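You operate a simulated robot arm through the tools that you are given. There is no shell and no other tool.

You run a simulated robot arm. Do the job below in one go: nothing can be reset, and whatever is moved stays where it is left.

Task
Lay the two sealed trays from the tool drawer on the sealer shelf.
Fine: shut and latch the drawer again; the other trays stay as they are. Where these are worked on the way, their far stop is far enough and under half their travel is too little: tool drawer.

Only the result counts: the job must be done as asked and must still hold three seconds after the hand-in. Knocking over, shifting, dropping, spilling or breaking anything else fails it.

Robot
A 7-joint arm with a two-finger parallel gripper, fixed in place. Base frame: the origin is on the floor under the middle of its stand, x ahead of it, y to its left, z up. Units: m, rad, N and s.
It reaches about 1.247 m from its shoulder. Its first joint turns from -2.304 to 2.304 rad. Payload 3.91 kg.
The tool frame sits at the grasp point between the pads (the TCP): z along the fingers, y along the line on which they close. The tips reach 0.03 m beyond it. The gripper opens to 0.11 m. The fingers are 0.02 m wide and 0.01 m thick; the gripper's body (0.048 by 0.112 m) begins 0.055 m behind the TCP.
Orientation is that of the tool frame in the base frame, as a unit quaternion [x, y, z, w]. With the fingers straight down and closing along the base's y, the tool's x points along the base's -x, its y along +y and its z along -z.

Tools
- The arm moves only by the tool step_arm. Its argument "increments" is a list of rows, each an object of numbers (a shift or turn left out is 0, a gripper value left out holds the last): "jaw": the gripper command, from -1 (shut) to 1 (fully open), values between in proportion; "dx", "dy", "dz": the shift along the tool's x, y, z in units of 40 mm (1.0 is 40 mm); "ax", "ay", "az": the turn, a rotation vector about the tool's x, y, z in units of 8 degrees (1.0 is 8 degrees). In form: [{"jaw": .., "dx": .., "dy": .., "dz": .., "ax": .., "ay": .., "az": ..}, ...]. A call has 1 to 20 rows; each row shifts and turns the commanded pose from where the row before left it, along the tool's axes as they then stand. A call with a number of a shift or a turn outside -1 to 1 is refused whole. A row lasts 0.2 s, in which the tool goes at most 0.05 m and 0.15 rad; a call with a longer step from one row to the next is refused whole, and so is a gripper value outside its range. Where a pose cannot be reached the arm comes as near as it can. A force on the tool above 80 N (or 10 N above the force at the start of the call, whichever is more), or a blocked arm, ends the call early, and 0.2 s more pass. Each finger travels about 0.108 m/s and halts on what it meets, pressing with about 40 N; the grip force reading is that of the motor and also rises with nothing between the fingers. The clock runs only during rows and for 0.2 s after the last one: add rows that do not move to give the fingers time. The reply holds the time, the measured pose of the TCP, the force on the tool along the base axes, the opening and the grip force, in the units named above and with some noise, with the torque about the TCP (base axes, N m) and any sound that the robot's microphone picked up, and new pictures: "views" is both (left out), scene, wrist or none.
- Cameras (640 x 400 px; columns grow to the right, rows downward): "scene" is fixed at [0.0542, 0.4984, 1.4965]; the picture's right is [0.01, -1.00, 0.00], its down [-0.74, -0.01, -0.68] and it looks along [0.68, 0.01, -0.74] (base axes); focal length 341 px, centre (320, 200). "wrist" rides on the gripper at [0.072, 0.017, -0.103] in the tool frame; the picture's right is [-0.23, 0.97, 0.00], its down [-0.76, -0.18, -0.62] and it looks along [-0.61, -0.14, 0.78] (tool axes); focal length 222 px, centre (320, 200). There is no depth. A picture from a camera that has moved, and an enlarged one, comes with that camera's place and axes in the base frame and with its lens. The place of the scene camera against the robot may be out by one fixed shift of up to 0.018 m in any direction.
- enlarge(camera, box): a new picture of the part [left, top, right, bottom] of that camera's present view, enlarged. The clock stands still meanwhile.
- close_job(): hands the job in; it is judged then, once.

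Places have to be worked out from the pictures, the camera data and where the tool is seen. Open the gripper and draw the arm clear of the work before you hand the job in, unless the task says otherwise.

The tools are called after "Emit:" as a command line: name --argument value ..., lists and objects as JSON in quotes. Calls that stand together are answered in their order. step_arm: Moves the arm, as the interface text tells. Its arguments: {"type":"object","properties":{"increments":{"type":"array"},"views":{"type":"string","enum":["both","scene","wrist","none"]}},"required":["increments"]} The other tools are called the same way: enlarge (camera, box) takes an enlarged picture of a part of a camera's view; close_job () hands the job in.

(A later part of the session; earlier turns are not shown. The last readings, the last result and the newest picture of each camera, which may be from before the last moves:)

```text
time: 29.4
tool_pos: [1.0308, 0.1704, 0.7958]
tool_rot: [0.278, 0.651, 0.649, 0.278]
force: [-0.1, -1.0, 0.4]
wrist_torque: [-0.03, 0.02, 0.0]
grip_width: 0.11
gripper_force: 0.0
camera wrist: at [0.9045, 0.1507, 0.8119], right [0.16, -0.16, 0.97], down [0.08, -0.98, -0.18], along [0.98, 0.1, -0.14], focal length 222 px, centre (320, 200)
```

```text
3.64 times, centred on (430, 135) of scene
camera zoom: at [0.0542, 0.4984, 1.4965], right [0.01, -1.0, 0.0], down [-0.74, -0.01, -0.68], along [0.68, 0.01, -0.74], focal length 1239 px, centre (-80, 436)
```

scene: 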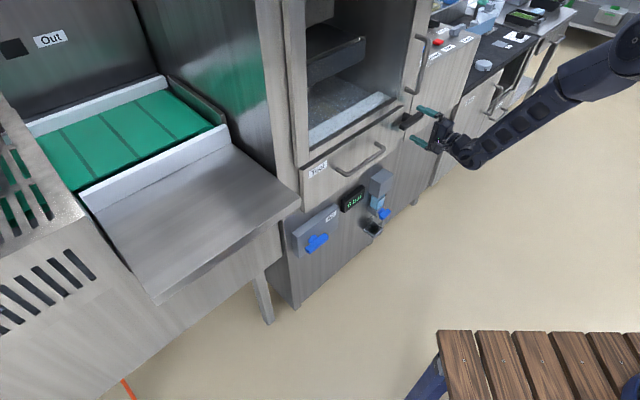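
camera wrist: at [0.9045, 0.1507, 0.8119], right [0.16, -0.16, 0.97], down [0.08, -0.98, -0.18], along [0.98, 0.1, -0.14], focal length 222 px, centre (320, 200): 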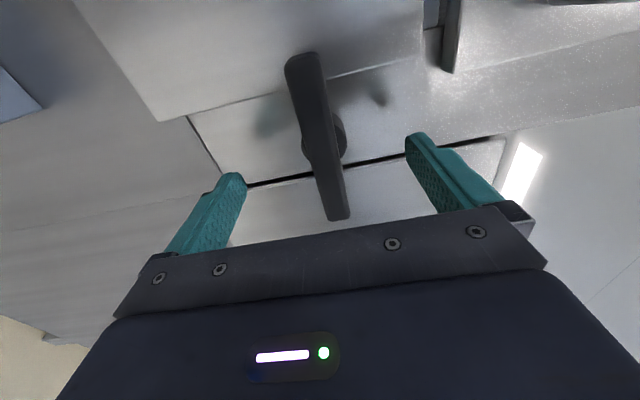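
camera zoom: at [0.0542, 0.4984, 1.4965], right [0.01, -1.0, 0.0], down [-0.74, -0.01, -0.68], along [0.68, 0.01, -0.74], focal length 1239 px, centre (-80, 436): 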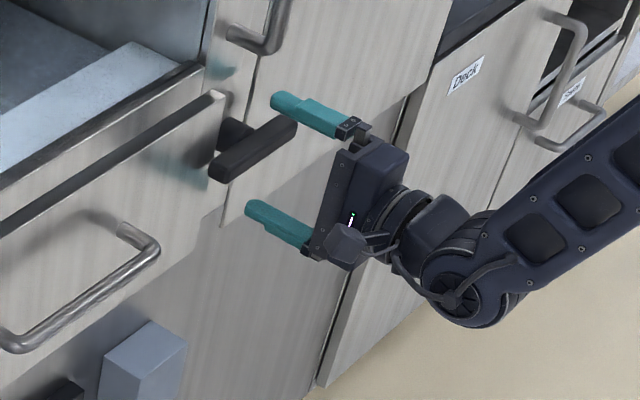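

The bar is almost between the fingertips. The wrist view puts its centre about 5 mm to the left and 3 mm up. I advance 24 mm with those trims, then close on it.

Emit:
step_arm --increments '[{"dz": 0.6, "dx": 0.12, "dy": 0.06}, {"jaw": -1}, {"jaw": -1}, {"jaw": -1}, {"jaw": -1}]' --views "both"

Emit:
enlarge --camera "scene" --box '[360, 80, 500, 190]'

```text
time: 30.6
tool_pos: [1.043, 0.19, 0.7999]
tool_rot: [0.278, 0.65, 0.65, 0.279]
force: [4.2, 1.8, 2.0]
wrist_torque: [0.06, -0.01, -0.1]
grip_width: 0.033
gripper_force: 44.9
camera wrist: at [0.918, 0.171, 0.8155], right [0.15, -0.16, 0.97], down [0.08, -0.98, -0.18], along [0.98, 0.1, -0.14], focal length 222 px, centre (320, 200)
```

scene: 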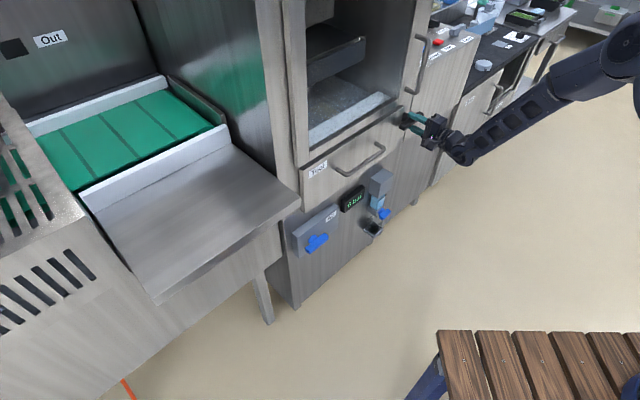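
wrist: 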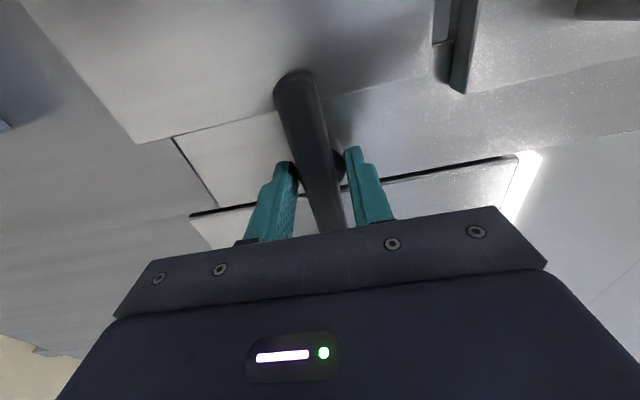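

```text
3.64 times, centred on (430, 135) of scene
camera zoom: at [0.0542, 0.4984, 1.4965], right [0.01, -1.0, 0.0], down [-0.74, -0.01, -0.68], along [0.68, 0.01, -0.74], focal length 1239 px, centre (-80, 436)
```

zoom: 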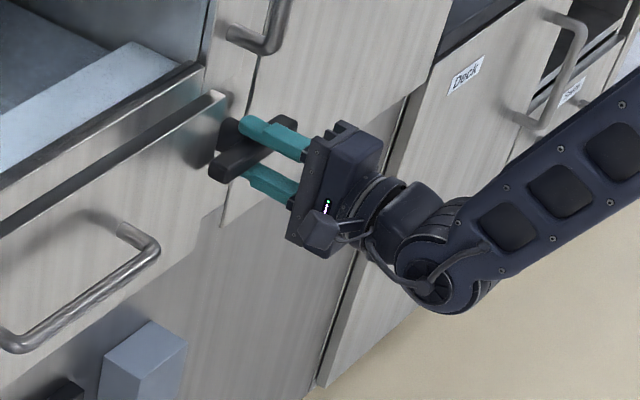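

The fingers closed to 33 mm, slightly wider than I judged the bar to be. I check whether they hold the bar or its boss.

Emit:
enlarge --camera "wrist" --box '[230, 50, 430, 250]'

Emit:
enlarge --camera "scene" --box '[390, 90, 460, 150]'

```text
2.00 times, centred on (330, 150) of wrist
camera zoom: at [0.918, 0.171, 0.8155], right [0.15, -0.16, 0.97], down [0.08, -0.98, -0.18], along [0.98, 0.1, -0.14], focal length 444 px, centre (300, 300)
```

zoom: 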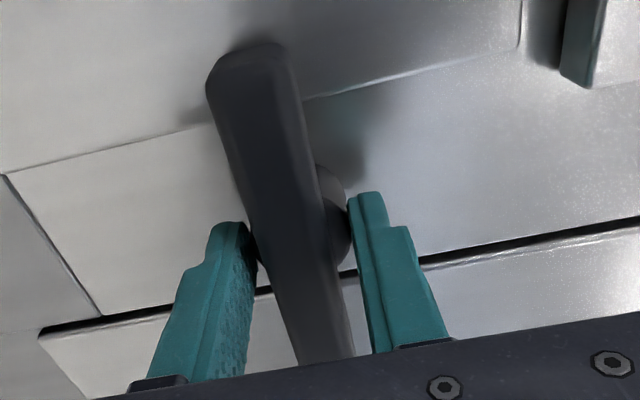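

```text
6.67 times, centred on (425, 120) of scene
camera zoom: at [0.0542, 0.4984, 1.4965], right [0.01, -1.0, 0.0], down [-0.74, -0.01, -0.68], along [0.68, 0.01, -0.74], focal length 2271 px, centre (-380, 733)
```

zoom: 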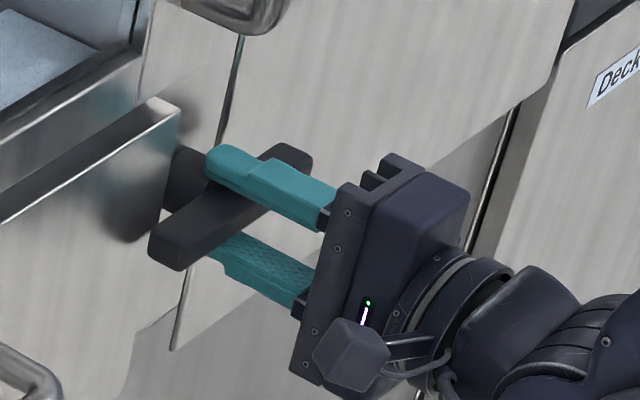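

The tips are holding the round boss rather than the bar. I open slightly, back out 14 mm, shift 5 mm left and re-grip on the bar alone.

Emit:
step_arm --increments '[{"jaw": 0.1}, {"jaw": 0.1}, {"dz": -0.35, "dx": 0.12, "jaw": 0.1}, {"jaw": -1}, {"jaw": -1}, {"jaw": -1}, {"jaw": -1}]' --views "wrist"

Emit:
enlarge --camera "wrist" --box '[230, 50, 430, 250]'

Emit:
enlarge --camera "scene" --box '[390, 90, 460, 150]'

```text
time: 32.2
tool_pos: [1.0289, 0.1848, 0.8004]
tool_rot: [0.277, 0.651, 0.65, 0.278]
force: [-2.1, 1.5, 1.0]
wrist_torque: [-0.05, -0.02, -0.52]
grip_width: 0.0198
gripper_force: 45.1
camera wrist: at [0.9045, 0.1657, 0.8156], right [0.16, -0.16, 0.97], down [0.08, -0.98, -0.18], along [0.98, 0.1, -0.14], focal length 222 px, centre (320, 200)
```

wrist: 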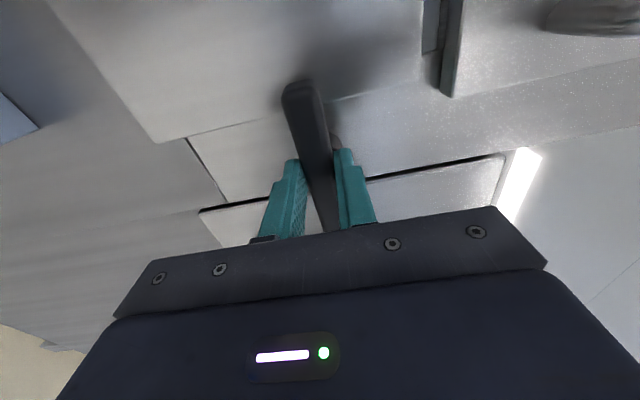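

```text
2.00 times, centred on (330, 150) of wrist
camera zoom: at [0.9045, 0.1657, 0.8156], right [0.16, -0.16, 0.97], down [0.08, -0.98, -0.18], along [0.98, 0.1, -0.14], focal length 444 px, centre (300, 300)
```

zoom: 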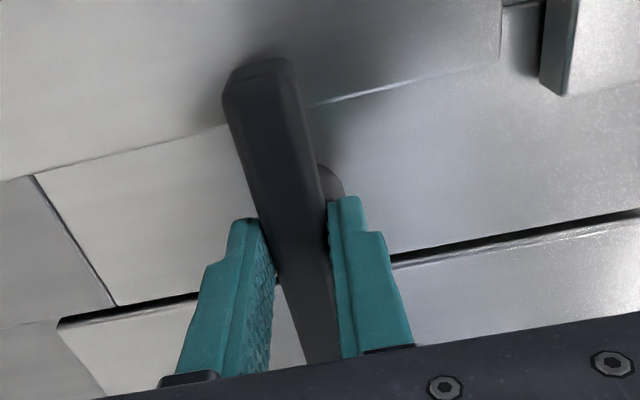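

```text
6.67 times, centred on (425, 120) of scene
camera zoom: at [0.0542, 0.4984, 1.4965], right [0.01, -1.0, 0.0], down [-0.74, -0.01, -0.68], along [0.68, 0.01, -0.74], focal length 2271 px, centre (-380, 733)
```

zoom: 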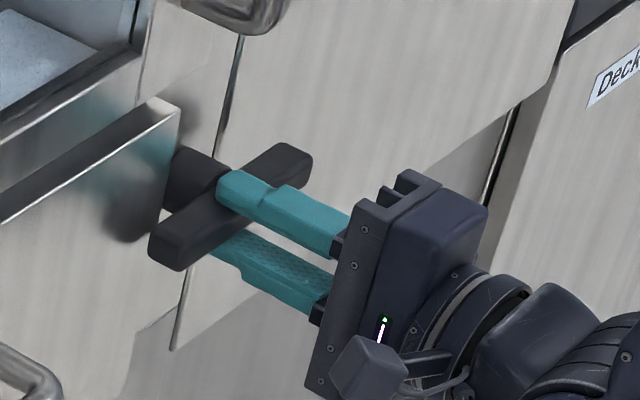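

Now gripped on the 20 mm bar itself. I turn it slowly back towards neutral (counter-clockwise from the front) and watch the torque.

Emit:
step_arm --increments '[{"az": -0.5}, {"az": -0.5}, {"az": -0.5}, {"az": -0.5}]' --views "scene"

Emit:
enlarge --camera "scene" --box '[390, 90, 460, 150]'

```text
time: 33.2
tool_pos: [1.0299, 0.1854, 0.7978]
tool_rot: [0.185, 0.683, 0.605, 0.366]
force: [21.2, -3.2, -21.8]
wrist_torque: [0.35, -0.12, -0.36]
grip_width: 0.0199
gripper_force: 44.9
```

scene: 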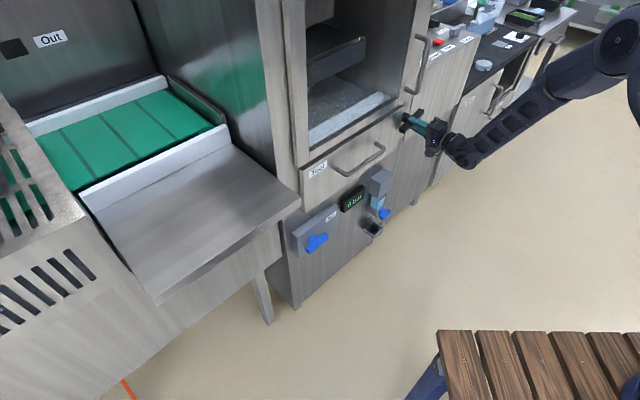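

```text
6.67 times, centred on (425, 120) of scene
camera zoom: at [0.0542, 0.4984, 1.4965], right [0.01, -1.0, 0.0], down [-0.74, -0.01, -0.68], along [0.68, 0.01, -0.74], focal length 2271 px, centre (-380, 733)
```

zoom: 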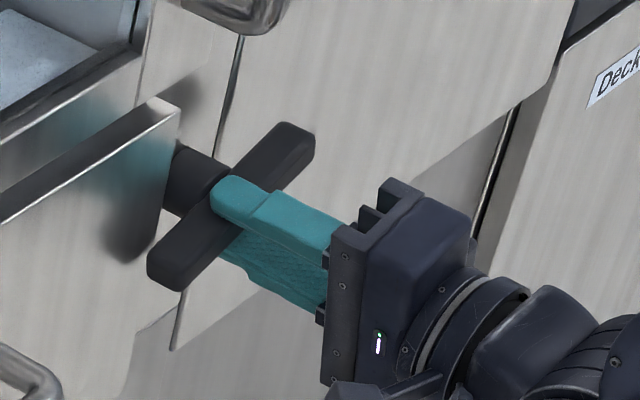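

The latch is turning. The forces suggest the pivot is a few millimetres right of my grip, so I keep turning while following a small arc.

Emit:
step_arm --increments '[{"az": -0.5, "dy": -0.04}, {"az": -0.5, "dy": -0.02}, {"az": -0.5, "dy": -0.02}, {"az": -0.5, "dy": -0.02}, {"az": -0.5, "dy": -0.02}, {"az": -0.5, "dy": -0.02}]' --views "none"

Emit:
enlarge --camera "scene" --box '[390, 90, 460, 150]'

```text
time: 34.6
tool_pos: [1.03, 0.1837, 0.7961]
tool_rot: [0.038, 0.705, 0.516, 0.485]
force: [-16.2, -23.5, -7.0]
wrist_torque: [0.25, -0.18, 0.54]
grip_width: 0.0201
gripper_force: 44.8
```

```text
6.67 times, centred on (425, 120) of scene
camera zoom: at [0.0542, 0.4984, 1.4965], right [0.01, -1.0, 0.0], down [-0.74, -0.01, -0.68], along [0.68, 0.01, -0.74], focal length 2271 px, centre (-380, 733)
```

zoom: 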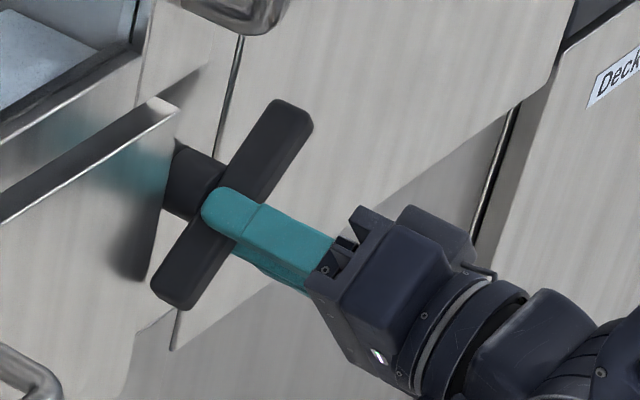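

It is about halfway and still turning. I continue with a slight back-off to relieve the axial push.

Emit:
step_arm --increments '[{"az": -0.5, "dy": -0.02, "dz": -0.04}, {"az": -0.5, "dy": -0.02}, {"az": -0.5, "dy": -0.02}, {"az": -0.5, "dy": -0.02}, {"az": -0.5, "dy": -0.02}, {"az": -0.5, "dy": -0.02}]' --views "none"

Emit:
enlarge --camera "scene" --box '[390, 90, 460, 150]'

```text
time: 36.0
tool_pos: [1.0328, 0.1814, 0.7932]
tool_rot: [-0.111, 0.697, 0.404, 0.581]
force: [28.7, 15.8, 6.8]
wrist_torque: [0.33, -0.35, 0.5]
grip_width: 0.0201
gripper_force: 45.2
```

```text
6.67 times, centred on (425, 120) of scene
camera zoom: at [0.0542, 0.4984, 1.4965], right [0.01, -1.0, 0.0], down [-0.74, -0.01, -0.68], along [0.68, 0.01, -0.74], focal length 2271 px, centre (-380, 733)
```

zoom: 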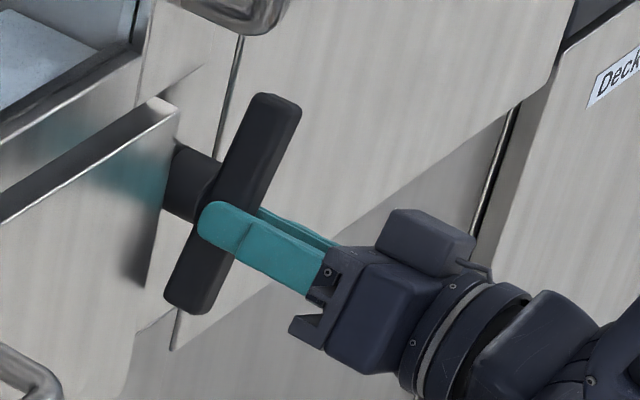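

At about 64°, continuing to vertical.

Emit:
step_arm --increments '[{"az": -0.5, "dy": -0.02, "dz": 0.02}, {"az": -0.5, "dy": -0.02}, {"az": -0.5, "dy": -0.02}, {"az": -0.5, "dy": -0.02}, {"az": -0.5, "dy": -0.02}, {"az": -0.5, "dy": -0.02}, {"az": -0.3}]' --views "both"

Emit:
enlarge --camera "scene" --box '[390, 90, 460, 150]'

```text
time: 37.6
tool_pos: [1.0336, 0.1801, 0.7926]
tool_rot: [-0.267, 0.654, 0.261, 0.658]
force: [-21.8, 9.3, 32.3]
wrist_torque: [1.09, -0.32, 1.22]
grip_width: 0.0199
gripper_force: 45.1
camera wrist: at [0.9485, 0.1199, 0.7183], right [-0.68, 0.7, 0.22], down [-0.33, -0.56, 0.76], along [0.66, 0.44, 0.61], focal length 222 px, centre (320, 200)
```

scene: 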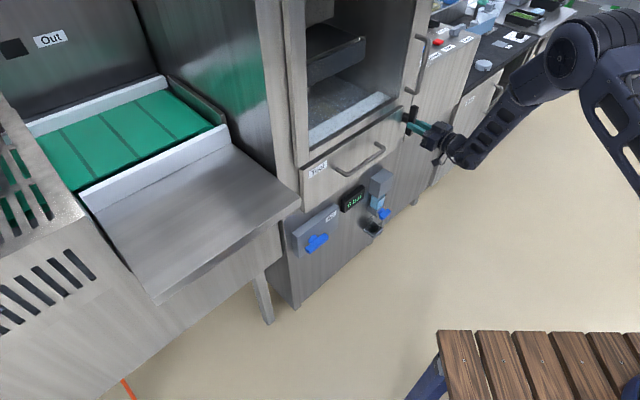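
wrist: 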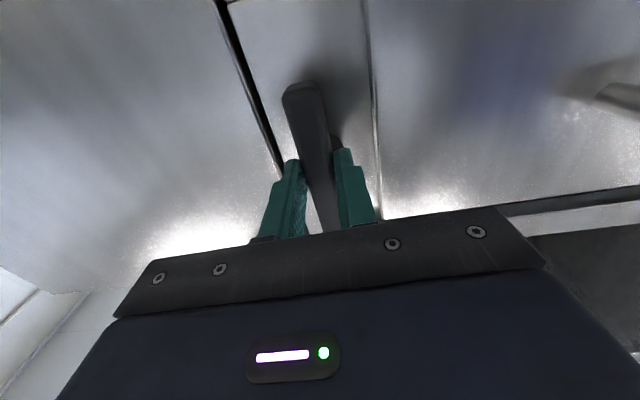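

```text
6.67 times, centred on (425, 120) of scene
camera zoom: at [0.0542, 0.4984, 1.4965], right [0.01, -1.0, 0.0], down [-0.74, -0.01, -0.68], along [0.68, 0.01, -0.74], focal length 2271 px, centre (-380, 733)
```

zoom: 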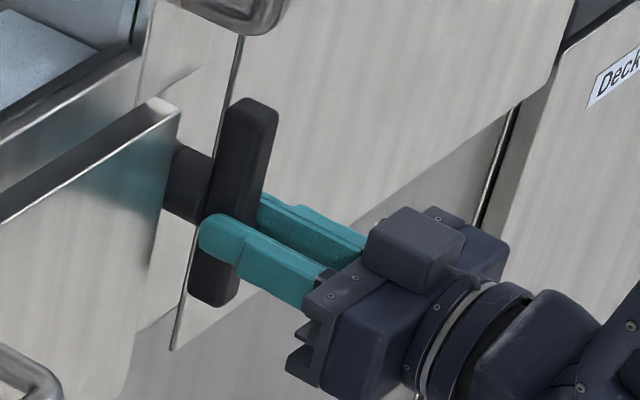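

The bar is vertical and clear of the drawer edge. I open slightly and back straight out.

Emit:
step_arm --increments '[{"jaw": 0}, {"jaw": 0}, {"dz": -0.8}, {"dz": -1}, {"dz": -1}, {"dz": -1}]' --views "both"

Emit:
enlarge --camera "scene" --box '[290, 90, 460, 210]'

```text
time: 39.0
tool_pos: [0.9238, 0.07, 0.7917]
tool_rot: [-0.266, 0.655, 0.26, 0.657]
force: [-0.9, 0.3, -0.8]
wrist_torque: [0.02, -0.02, -0.03]
grip_width: 0.0552
gripper_force: 0.0
camera wrist: at [0.8388, 0.0109, 0.7185], right [-0.68, 0.7, 0.22], down [-0.33, -0.55, 0.76], along [0.66, 0.44, 0.61], focal length 222 px, centre (320, 200)
```

scene: 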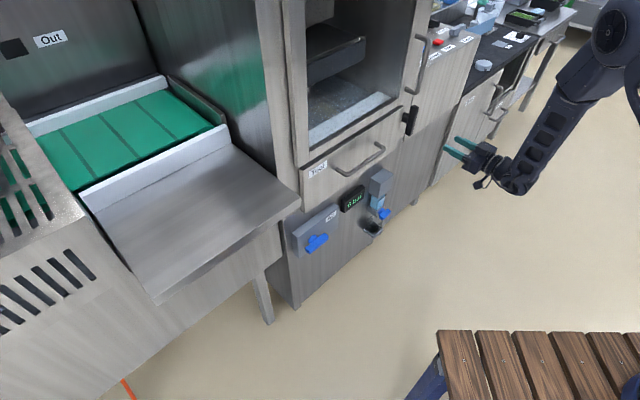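
wrist: 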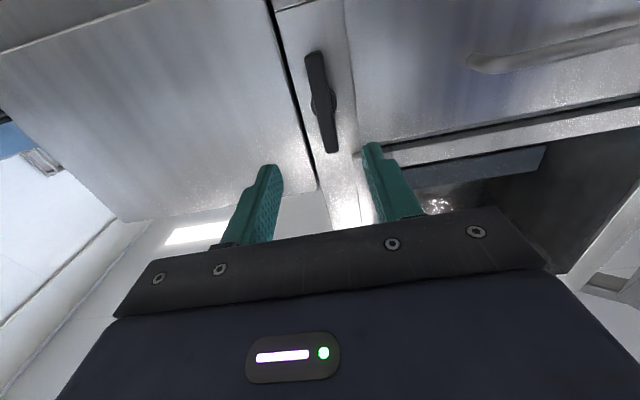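

```text
3.33 times, centred on (375, 150) of scene
camera zoom: at [0.0542, 0.4984, 1.4965], right [0.01, -1.0, 0.0], down [-0.74, -0.01, -0.68], along [0.68, 0.01, -0.74], focal length 1136 px, centre (137, 367)
```

zoom: 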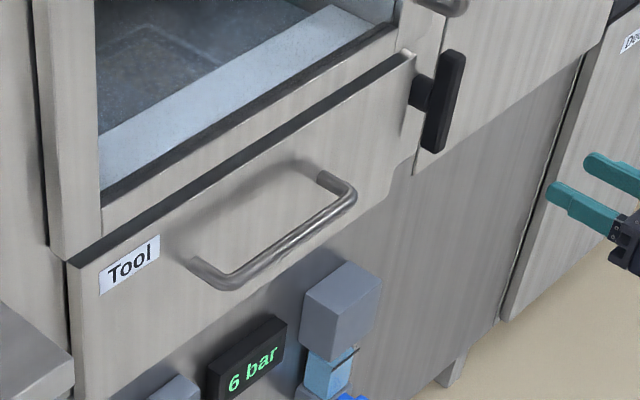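

The latch is open. Next is the drawer handle, at about (0.855, 0.37, 0.787). I raise the arm, point the fingers down and roll so they close along the pull direction.

Emit:
step_arm --increments '[{"dx": -1, "jaw": 0.6}, {"dx": -1}, {"dx": -1}, {"dx": -1}, {"dx": -1}, {"ay": 1}, {"ay": 1}, {"ay": 1}, {"ay": 1}, {"ay": 1}, {"ay": 1}, {"ay": 1}, {"ay": 1}, {"ay": 1}, {"ay": 1}, {"ay": 1}, {"ay": 0.25}]' --views "both"

```text
time: 42.6
tool_pos: [0.924, 0.0732, 0.992]
tool_rot: [-0.372, 0.928, -0.005, 0.0]
force: [-0.3, 0.0, 0.0]
wrist_torque: [-0.01, 0.02, 0.02]
grip_width: 0.0878
gripper_force: 0.2
camera wrist: at [0.8595, 0.0354, 1.0939], right [-0.51, 0.86, -0.01], down [0.67, 0.4, 0.62], along [0.54, 0.31, -0.78], focal length 222 px, centre (320, 200)
```

scene: 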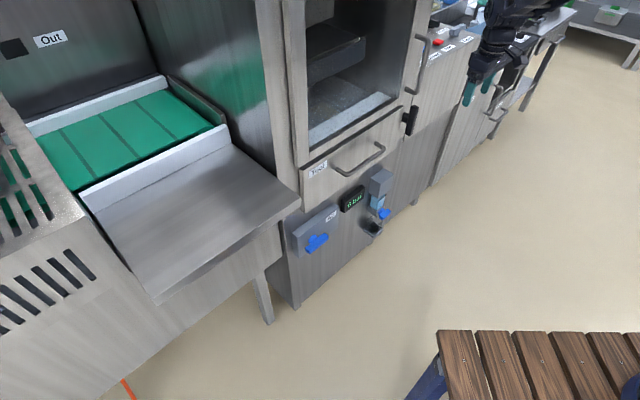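
wrist: 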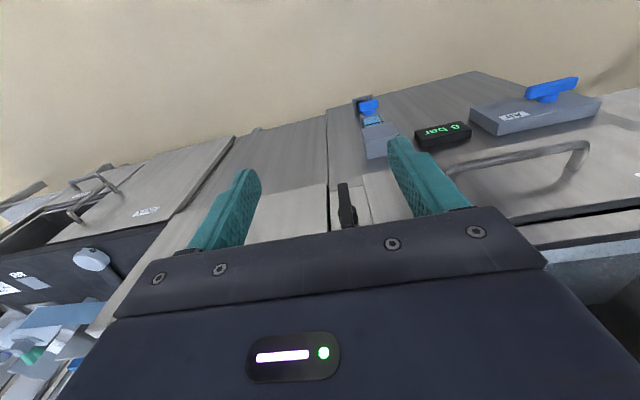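

The gripper body is 0.112 m along its closing axis, so gripping the handle from above would foul the machine front. I will instead hook both fingers behind the handle bar from above. First I move in front of the drawer for a precise view of the handle.

Emit:
step_arm --increments '[{"dx": 0.27, "dy": 0.88, "dz": 0.26}, {"dx": 0.27, "dy": 0.88, "dz": 0.26}, {"dx": 0.27, "dy": 0.88, "dz": 0.26}, {"dx": 0.27, "dy": 0.88, "dz": 0.26}, {"dx": 0.27, "dy": 0.88, "dz": 0.26}, {"dx": 0.27, "dy": 0.88, "dz": 0.26}, {"dx": 0.27, "dy": 0.88, "dz": 0.26}, {"ay": -1}, {"ay": -1}, {"ay": -1}, {"ay": -1}]' --views "both"

Emit:
enlarge --camera "wrist" --box '[160, 0, 480, 210]'

```text
time: 45.0
tool_pos: [0.6995, 0.1994, 0.9159]
tool_rot: [-0.36, 0.891, 0.1, 0.258]
force: [-0.7, 0.9, 0.0]
wrist_torque: [-0.02, -0.03, -0.01]
grip_width: 0.088
gripper_force: 0.2
camera wrist: at [0.6041, 0.132, 0.9633], right [-0.54, 0.84, 0.11], down [0.34, 0.1, 0.93], along [0.77, 0.54, -0.34], focal length 222 px, centre (320, 200)
```

scene: 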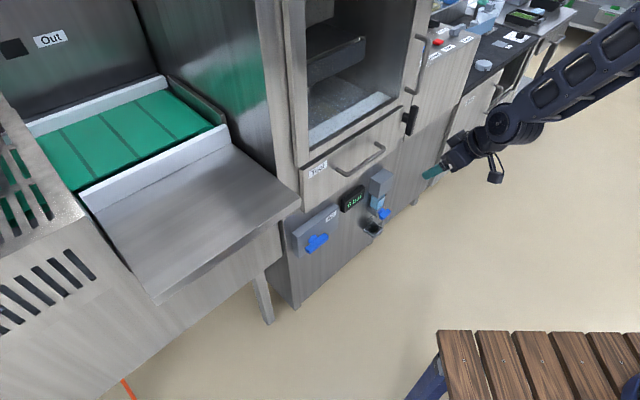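
wrist: 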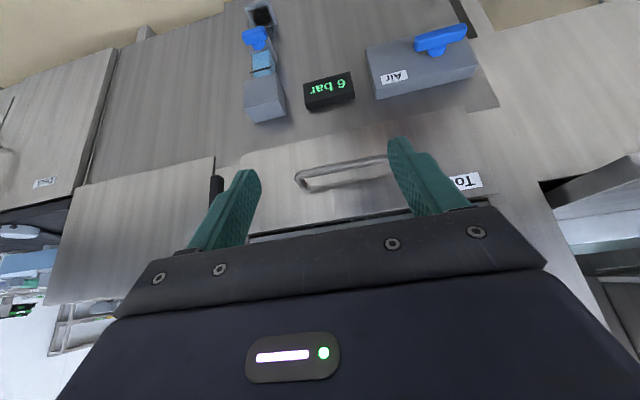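

```text
1.90 times, centred on (320, 105) of wrist
camera zoom: at [0.6041, 0.132, 0.9633], right [-0.54, 0.84, 0.11], down [0.34, 0.1, 0.93], along [0.77, 0.54, -0.34], focal length 423 px, centre (320, 381)
```

zoom: 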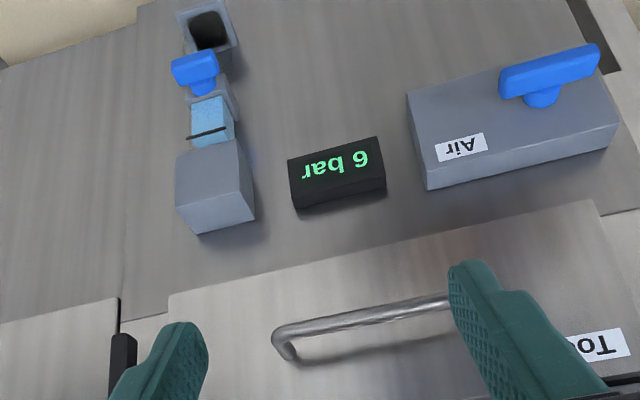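

The handle bar centre is at about (0.853, 0.363, 0.789), roughly 40 mm off the drawer face. With the fingers tilted about 30° forward and rolled 90°, I can grip the bar without the body touching the front. I try that roll here, well clear of the machine.

Emit:
step_arm --increments '[{"az": 1}, {"az": 1}, {"az": 1}, {"az": 1}, {"az": 1}, {"az": 1}]' --views "scene"

```text
time: 46.4
tool_pos: [0.6992, 0.1982, 0.9143]
tool_rot: [0.035, 0.961, 0.195, 0.194]
force: [-0.6, 0.6, -0.2]
wrist_torque: [-0.01, 0.03, 0.0]
grip_width: 0.088
gripper_force: 0.1
```

scene: 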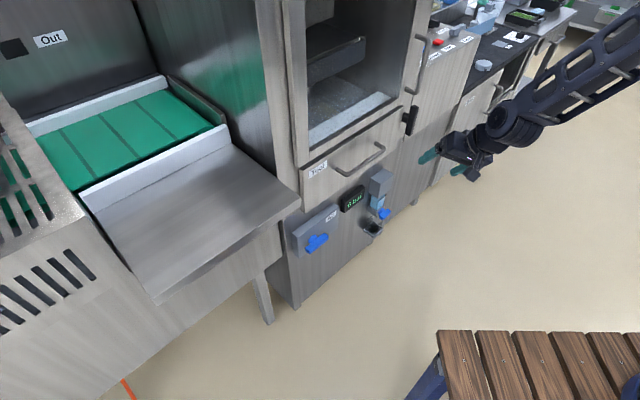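

No reconfiguration so far. I finish the roll to 90°.

Emit:
step_arm --increments '[{"az": 1}, {"az": 1}, {"az": 1}, {"az": 1}, {"az": 1}, {"az": 0.25}]' --views "both"

Emit:
enlarge --camera "wrist" --box '[160, 0, 480, 210]'

```text
time: 47.8
tool_pos: [0.7001, 0.1986, 0.9157]
tool_rot: [0.377, 0.884, 0.252, 0.112]
force: [0.7, 0.0, -1.0]
wrist_torque: [-0.01, 0.03, 0.02]
grip_width: 0.0879
gripper_force: 0.0
camera wrist: at [0.6199, 0.2235, 1.0106], right [0.75, 0.41, 0.52], down [0.17, -0.88, 0.44], along [0.64, -0.24, -0.73], focal length 222 px, centre (320, 200)
```

scene: 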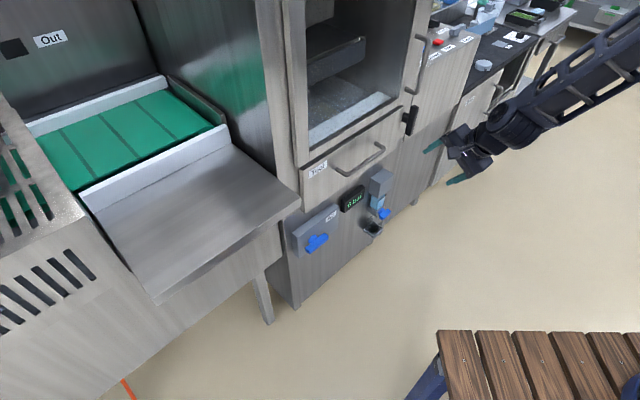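
wrist: 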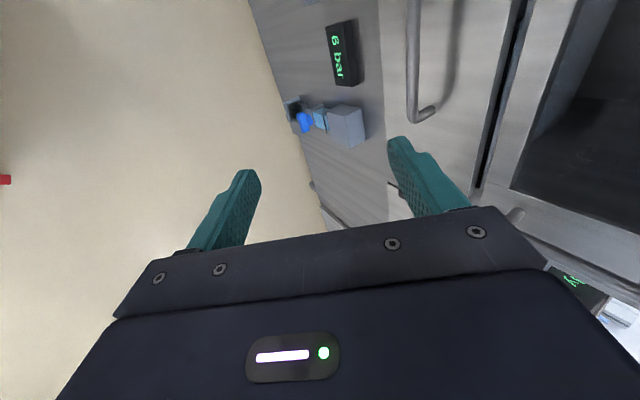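

```text
1.90 times, centred on (320, 105) of wrist
camera zoom: at [0.6199, 0.2235, 1.0106], right [0.75, 0.41, 0.52], down [0.17, -0.88, 0.44], along [0.64, -0.24, -0.73], focal length 423 px, centre (320, 381)
```

zoom: 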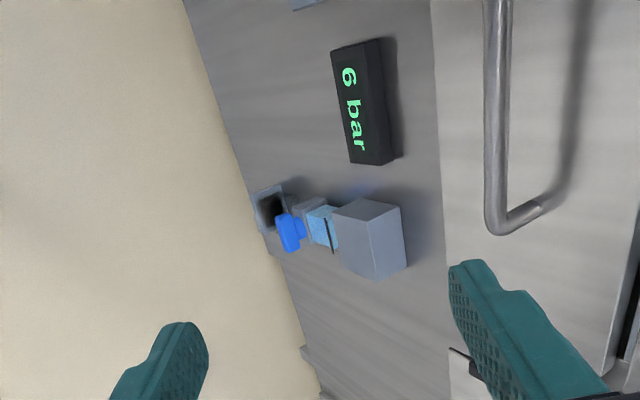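

The roll works, and the handle bar triangulates to about z 0.792, some 42 mm off the drawer face. I tilt a further 13°, close to a 35 mm opening and go to a pre-grasp 80 mm out along the finger axis.

Emit:
step_arm --increments '[{"ax": -0.8, "jaw": -0.36}, {"ax": -0.8}, {"dx": 0.19, "dy": 0.43, "dz": 0.95}, {"dx": 0.19, "dy": 0.43, "dz": 0.95}, {"dx": 0.19, "dy": 0.43, "dz": 0.95}, {"dx": 0.19, "dy": 0.43, "dz": 0.95}]' --views "both"

Emit:
enlarge --camera "wrist" --box '[200, 0, 520, 220]'

Emit:
enlarge --camera "scene" --box '[290, 80, 470, 210]'

```text
time: 49.2
tool_pos: [0.7924, 0.3286, 0.8567]
tool_rot: [0.362, 0.851, 0.349, 0.153]
force: [-0.4, -0.3, 0.1]
wrist_torque: [-0.01, -0.01, 0.02]
grip_width: 0.0354
gripper_force: 0.1
camera wrist: at [0.6972, 0.3407, 0.94], right [0.65, 0.32, 0.69], down [0.12, -0.94, 0.32], along [0.75, -0.13, -0.65], focal length 222 px, centre (320, 200)
```

scene: 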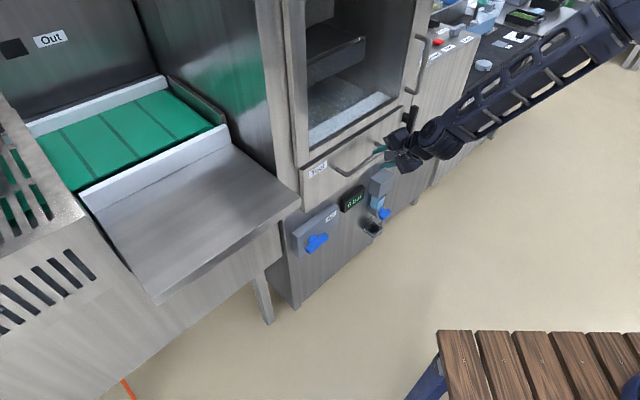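
wrist: 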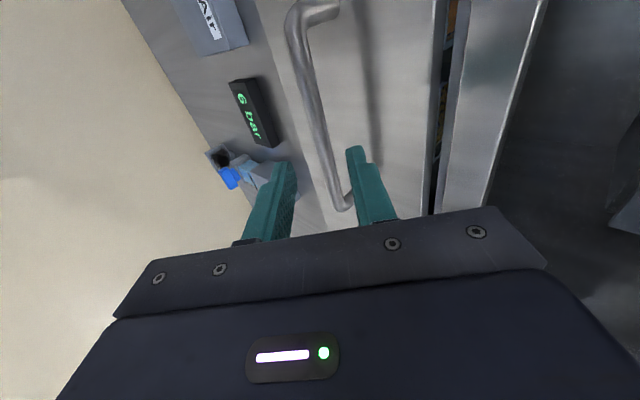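

```text
1.82 times, centred on (360, 110) of wrist
camera zoom: at [0.6972, 0.3407, 0.94], right [0.65, 0.32, 0.69], down [0.12, -0.94, 0.32], along [0.75, -0.13, -0.65], focal length 404 px, centre (247, 364)
```

zoom: 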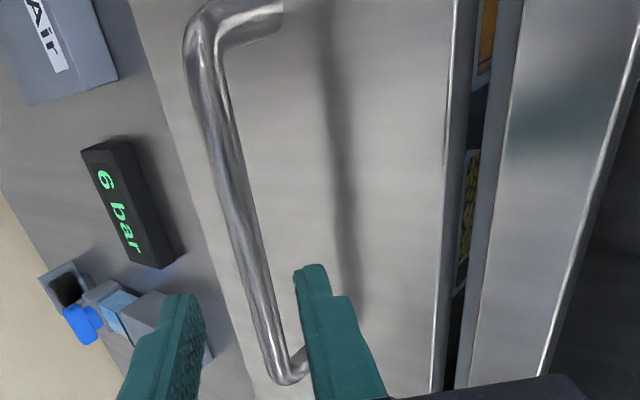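

```text
3.08 times, centred on (380, 145) of scene
camera zoom: at [0.0542, 0.4984, 1.4965], right [0.01, -1.0, 0.0], down [-0.74, -0.01, -0.68], along [0.68, 0.01, -0.74], focal length 1048 px, centre (135, 369)
```

zoom: 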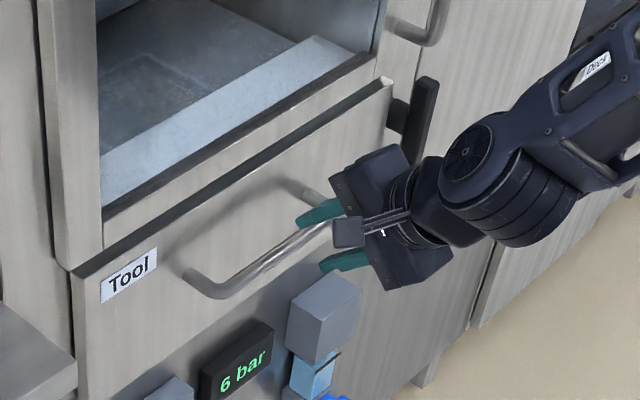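

The bar re-measures at n≈0.860 and z≈0.792 from this view, in agreement. I advance 80 mm along the fingers and close on the bar.

Emit:
step_arm --increments '[{"dz": 0.7}, {"dz": 0.7}, {"dz": 0.6}, {"jaw": -1}, {"jaw": -1}, {"jaw": -1}]' --views "both"

Emit:
enlarge --camera "wrist" --box '[200, 0, 520, 220]'

Emit:
enlarge --camera "scene" --box '[290, 80, 470, 210]'

```text
time: 50.6
tool_pos: [0.836, 0.3677, 0.7958]
tool_rot: [0.361, 0.852, 0.348, 0.153]
force: [-9.3, -2.4, -21.5]
wrist_torque: [-0.51, -0.25, 0.42]
grip_width: 0.0157
gripper_force: 45.5
camera wrist: at [0.741, 0.3788, 0.8806], right [0.65, 0.32, 0.69], down [0.12, -0.94, 0.32], along [0.75, -0.13, -0.65], focal length 222 px, centre (320, 200)
```

scene: 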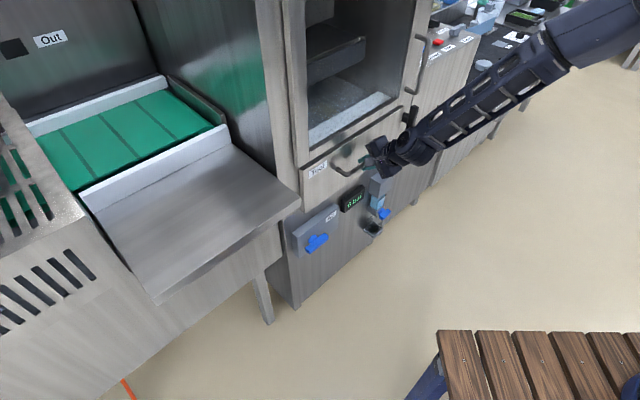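
wrist: 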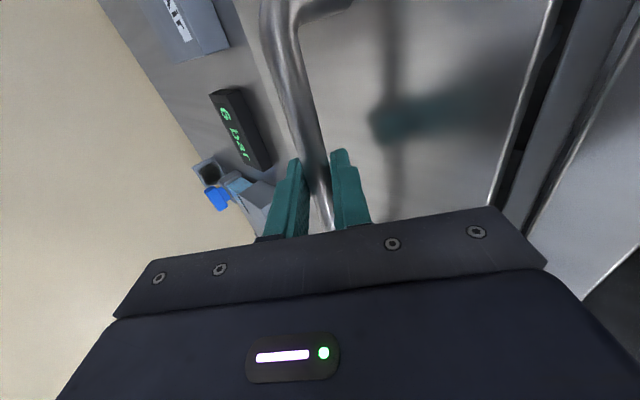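

```text
1.82 times, centred on (360, 110) of wrist
camera zoom: at [0.741, 0.3788, 0.8806], right [0.65, 0.32, 0.69], down [0.12, -0.94, 0.32], along [0.75, -0.13, -0.65], focal length 404 px, centre (247, 364)
```

zoom: 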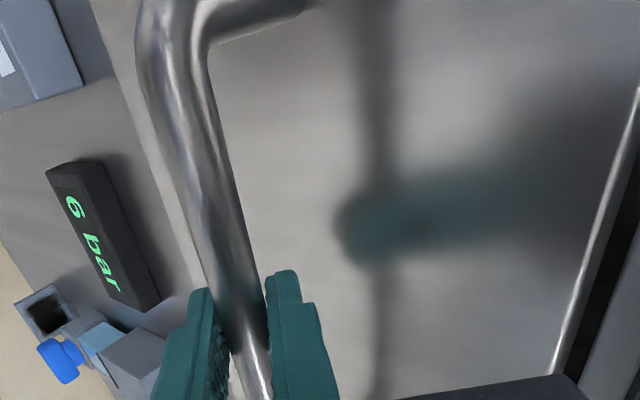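

```text
3.08 times, centred on (380, 145) of scene
camera zoom: at [0.0542, 0.4984, 1.4965], right [0.01, -1.0, 0.0], down [-0.74, -0.01, -0.68], along [0.68, 0.01, -0.74], focal length 1048 px, centre (135, 369)
```

zoom: 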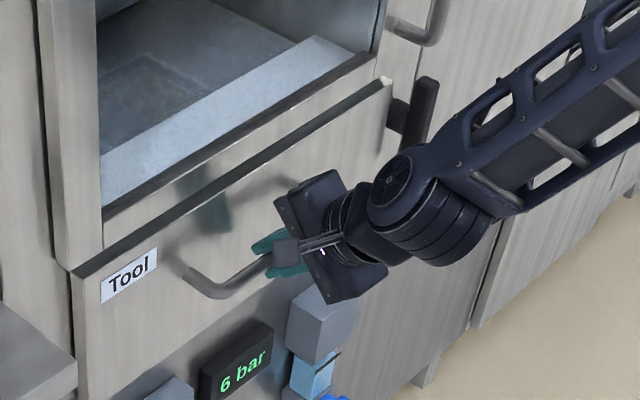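

The bar is gripped (15.7 mm). I pull slowly straight out and watch whether the drawer follows.

Emit:
step_arm --increments '[{"dy": -0.355, "dz": -0.352}, {"dy": -0.355, "dz": -0.352}, {"dy": -0.355, "dz": -0.352}, {"dy": -0.355, "dz": -0.352}]' --views "scene"

```text
time: 51.6
tool_pos: [0.7792, 0.3125, 0.7992]
tool_rot: [0.362, 0.851, 0.349, 0.153]
force: [15.0, -17.0, -39.0]
wrist_torque: [-0.56, -0.09, 0.6]
grip_width: 0.0156
gripper_force: 45.3
```

scene: 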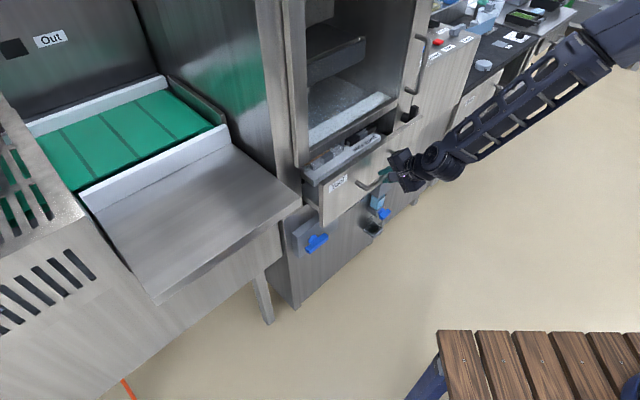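

The drawer slides out with the hand. I continue pulling with a small downward correction to relieve the vertical force.

Emit:
step_arm --increments '[{"dy": -0.42, "dz": -0.29}, {"dy": -0.4, "dz": -0.397}, {"dy": -0.4, "dz": -0.397}, {"dy": -0.4, "dz": -0.397}, {"dy": -0.4, "dz": -0.397}]' --views "scene"

```text
time: 52.8
tool_pos: [0.6949, 0.2375, 0.7975]
tool_rot: [0.361, 0.85, 0.35, 0.153]
force: [11.3, -11.5, 39.6]
wrist_torque: [-0.49, -0.96, 0.11]
grip_width: 0.0158
gripper_force: 44.9
```

scene: 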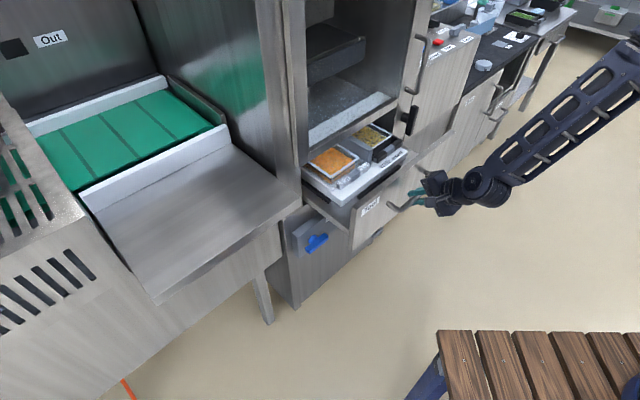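

Trays are coming into view. I keep pulling towards the far stop.

Emit:
step_arm --increments '[{"dy": -0.33, "dz": -0.37}, {"dy": -0.355, "dz": -0.352}, {"dy": -0.355, "dz": -0.352}, {"dy": -0.355, "dz": -0.352}]' --views "both"

Emit:
enlarge --camera "scene" --box '[280, 90, 480, 250]'

```text
time: 53.8
tool_pos: [0.6371, 0.1797, 0.7952]
tool_rot: [0.362, 0.85, 0.35, 0.154]
force: [21.2, -19.7, 23.0]
wrist_torque: [-0.75, -1.02, -0.07]
grip_width: 0.016
gripper_force: 45.0
camera wrist: at [0.5419, 0.1911, 0.8799], right [0.65, 0.32, 0.69], down [0.11, -0.94, 0.32], along [0.75, -0.13, -0.65], focal length 222 px, centre (320, 200)
```

scene: 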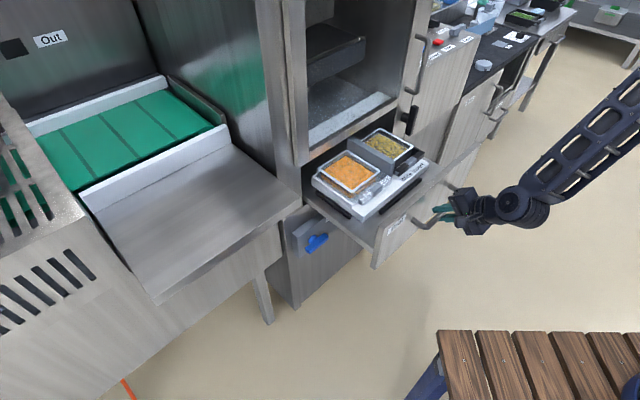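
wrist: 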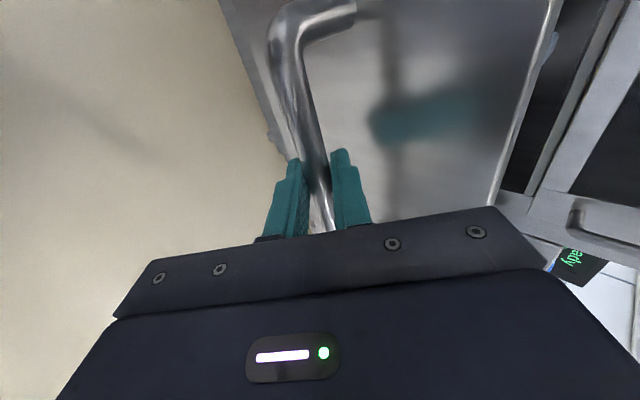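

```text
2.50 times, centred on (380, 170) of scene
camera zoom: at [0.0542, 0.4984, 1.4965], right [0.01, -1.0, 0.0], down [-0.74, -0.01, -0.68], along [0.68, 0.01, -0.74], focal length 852 px, centre (170, 275)
```

zoom: 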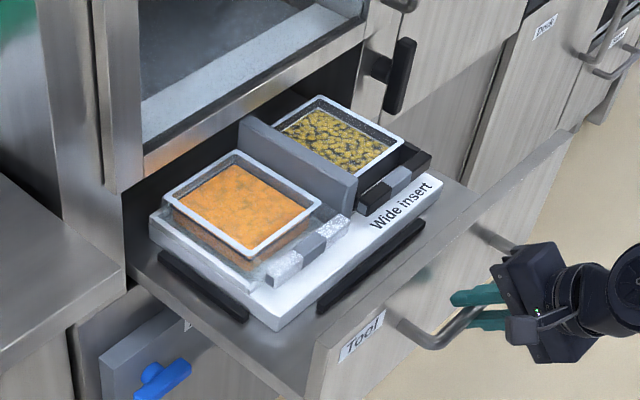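

Two trays in a "Wide insert" are visible so far. The drawer has come out about 0.27 m with no pull resistance yet. I relieve the side force a little and keep going to find the stop and any trays behind.

Emit:
step_arm --increments '[{"dx": -0.08, "dy": -0.3, "dz": -0.36}, {"dx": -0.01, "dy": -0.355, "dz": -0.352}, {"dx": -0.01, "dy": -0.355, "dz": -0.352}]' --views "scene"

Emit:
enlarge --camera "scene" --box '[280, 90, 480, 250]'

```text
time: 54.6
tool_pos: [0.5974, 0.138, 0.7973]
tool_rot: [0.36, 0.852, 0.349, 0.152]
force: [-12.7, 22.3, -30.3]
wrist_torque: [-0.17, 0.02, 0.71]
grip_width: 0.0157
gripper_force: 44.3
```

scene: 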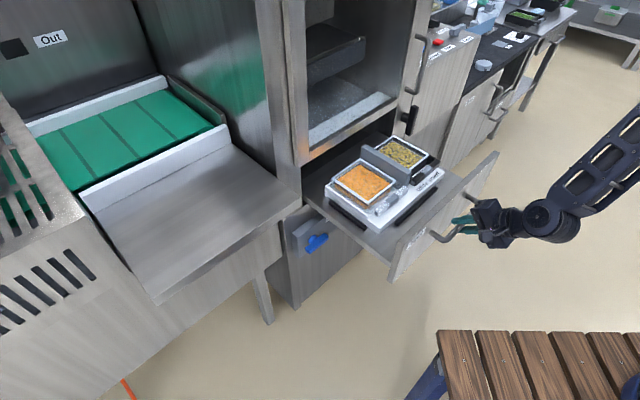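

```text
2.50 times, centred on (380, 170) of scene
camera zoom: at [0.0542, 0.4984, 1.4965], right [0.01, -1.0, 0.0], down [-0.74, -0.01, -0.68], along [0.68, 0.01, -0.74], focal length 852 px, centre (170, 275)
```

zoom: 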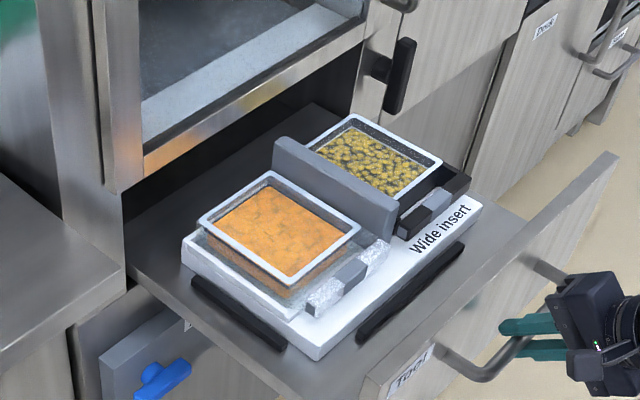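

About 0.33 m out and no stop yet. The insert and trays sit towards the front. I pull a bit more, watching for the end stop.

Emit:
step_arm --increments '[{"dx": 0.04, "dy": -0.38, "dz": -0.33}, {"dx": -0.01, "dy": -0.355, "dz": -0.352}, {"dx": -0.01, "dy": -0.355, "dz": -0.352}]' --views "scene"

```text
time: 55.1
tool_pos: [0.6008, 0.1334, 0.7985]
tool_rot: [0.355, 0.85, 0.356, 0.156]
force: [-5.6, 7.1, 9.0]
wrist_torque: [-0.01, -0.16, -0.24]
grip_width: 0.0158
gripper_force: 45.1
out of reach, approached as far as the arm can: row 1, 2
stopped in row 2: the force on the tool passed its limit at 93 N (the readings are from after the stop); the commanded pose is now the measured one
```

scene: 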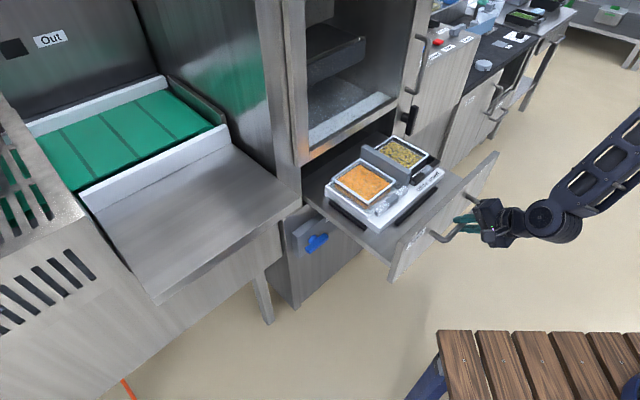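

The pull ended with a firm stop at about 0.33 m out, which I take as the drawer's far stop or close to it. I open the fingers a little, withdraw along their axis and reduce the tilt to stay within reach.

Emit:
step_arm --increments '[{"jaw": -0.25}, {"jaw": -0.25}, {"dz": -0.5}, {"dz": -0.7, "ax": 0.5}, {"dz": -0.8, "ax": 0.8}, {"dz": -1, "ax": 0.8}, {"dz": -1, "ax": 0.8}]' --views "both"

```text
time: 56.7
tool_pos: [0.5706, 0.0778, 0.9162]
tool_rot: [0.381, 0.904, 0.177, 0.081]
force: [-0.6, -0.5, 0.1]
wrist_torque: [0.02, 0.04, 0.01]
grip_width: 0.0413
gripper_force: 0.0
out of reach, approached as far as the arm can: row 3, 4, 5, 6
camera wrist: at [0.5018, 0.1148, 1.0164], right [0.8, 0.47, 0.37], down [0.24, -0.82, 0.52], along [0.55, -0.32, -0.77], focal length 222 px, centre (320, 200)
```

scene: 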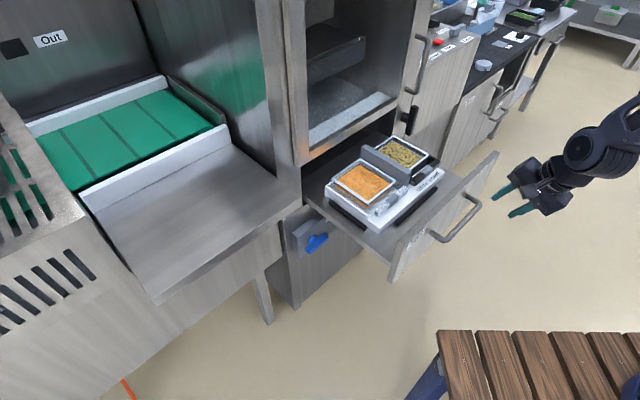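
wrist: 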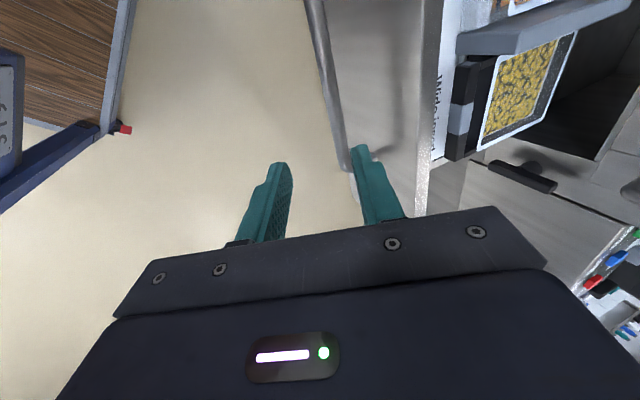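

The hand is free and the drawer stays open. I rise and roll back to neutral to look down into the drawer.

Emit:
step_arm --increments '[{"dy": 0.38, "dz": -0.92, "jaw": 1}, {"dy": 0.38, "dz": -0.92}, {"dy": 0.38, "dz": -0.92}, {"dy": 0.38, "dz": -0.92}, {"dy": 0.38, "dz": -0.92}, {"az": -1}, {"az": -1}, {"az": -1}, {"az": -1}, {"az": -1}, {"az": -1}, {"az": -1}, {"az": -1}, {"az": -1}, {"az": -1}, {"az": -1}, {"az": -0.25}]' --views "both"

```text
time: 60.3
tool_pos: [0.5695, 0.0801, 1.1147]
tool_rot: [-0.372, 0.907, 0.067, 0.183]
force: [0.0, 0.4, 0.0]
wrist_torque: [-0.01, -0.03, -0.01]
grip_width: 0.1102
gripper_force: 0.1
camera wrist: at [0.48, 0.0181, 1.1812], right [-0.53, 0.84, 0.07], down [0.45, 0.21, 0.87], along [0.72, 0.49, -0.49], focal length 222 px, centre (320, 200)
```

scene: 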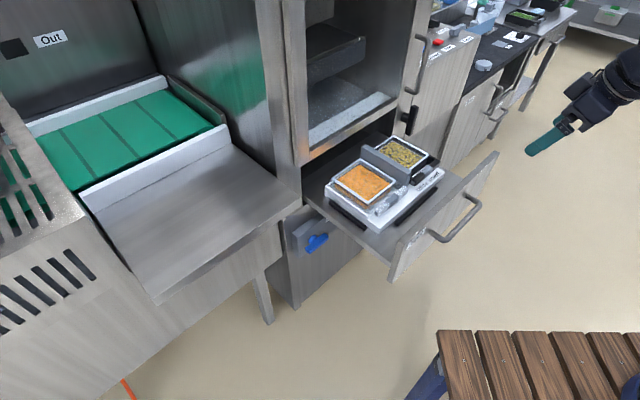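
wrist: 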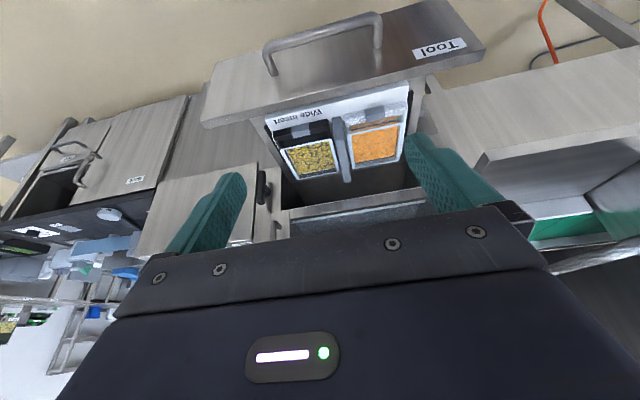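

Emit:
enlarge --camera "wrist" --box '[220, 60, 460, 220]'

Emit:
enlarge --camera "scene" --box '[320, 125, 460, 235]'

```text
2.50 times, centred on (340, 140) of wrist
camera zoom: at [0.48, 0.0181, 1.1812], right [-0.53, 0.84, 0.07], down [0.45, 0.21, 0.87], along [0.72, 0.49, -0.49], focal length 555 px, centre (270, 350)
```

zoom: 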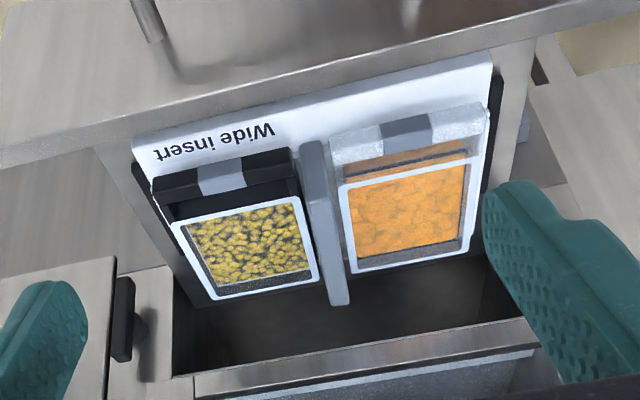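

```text
3.64 times, centred on (390, 180) of scene
camera zoom: at [0.0542, 0.4984, 1.4965], right [0.01, -1.0, 0.0], down [-0.74, -0.01, -0.68], along [0.68, 0.01, -0.74], focal length 1239 px, centre (66, 273)
```

zoom: 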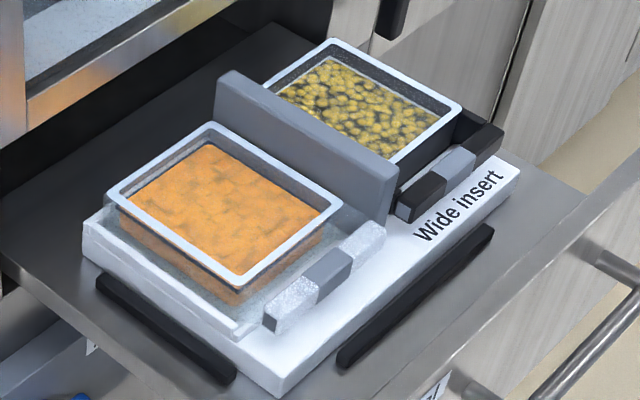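

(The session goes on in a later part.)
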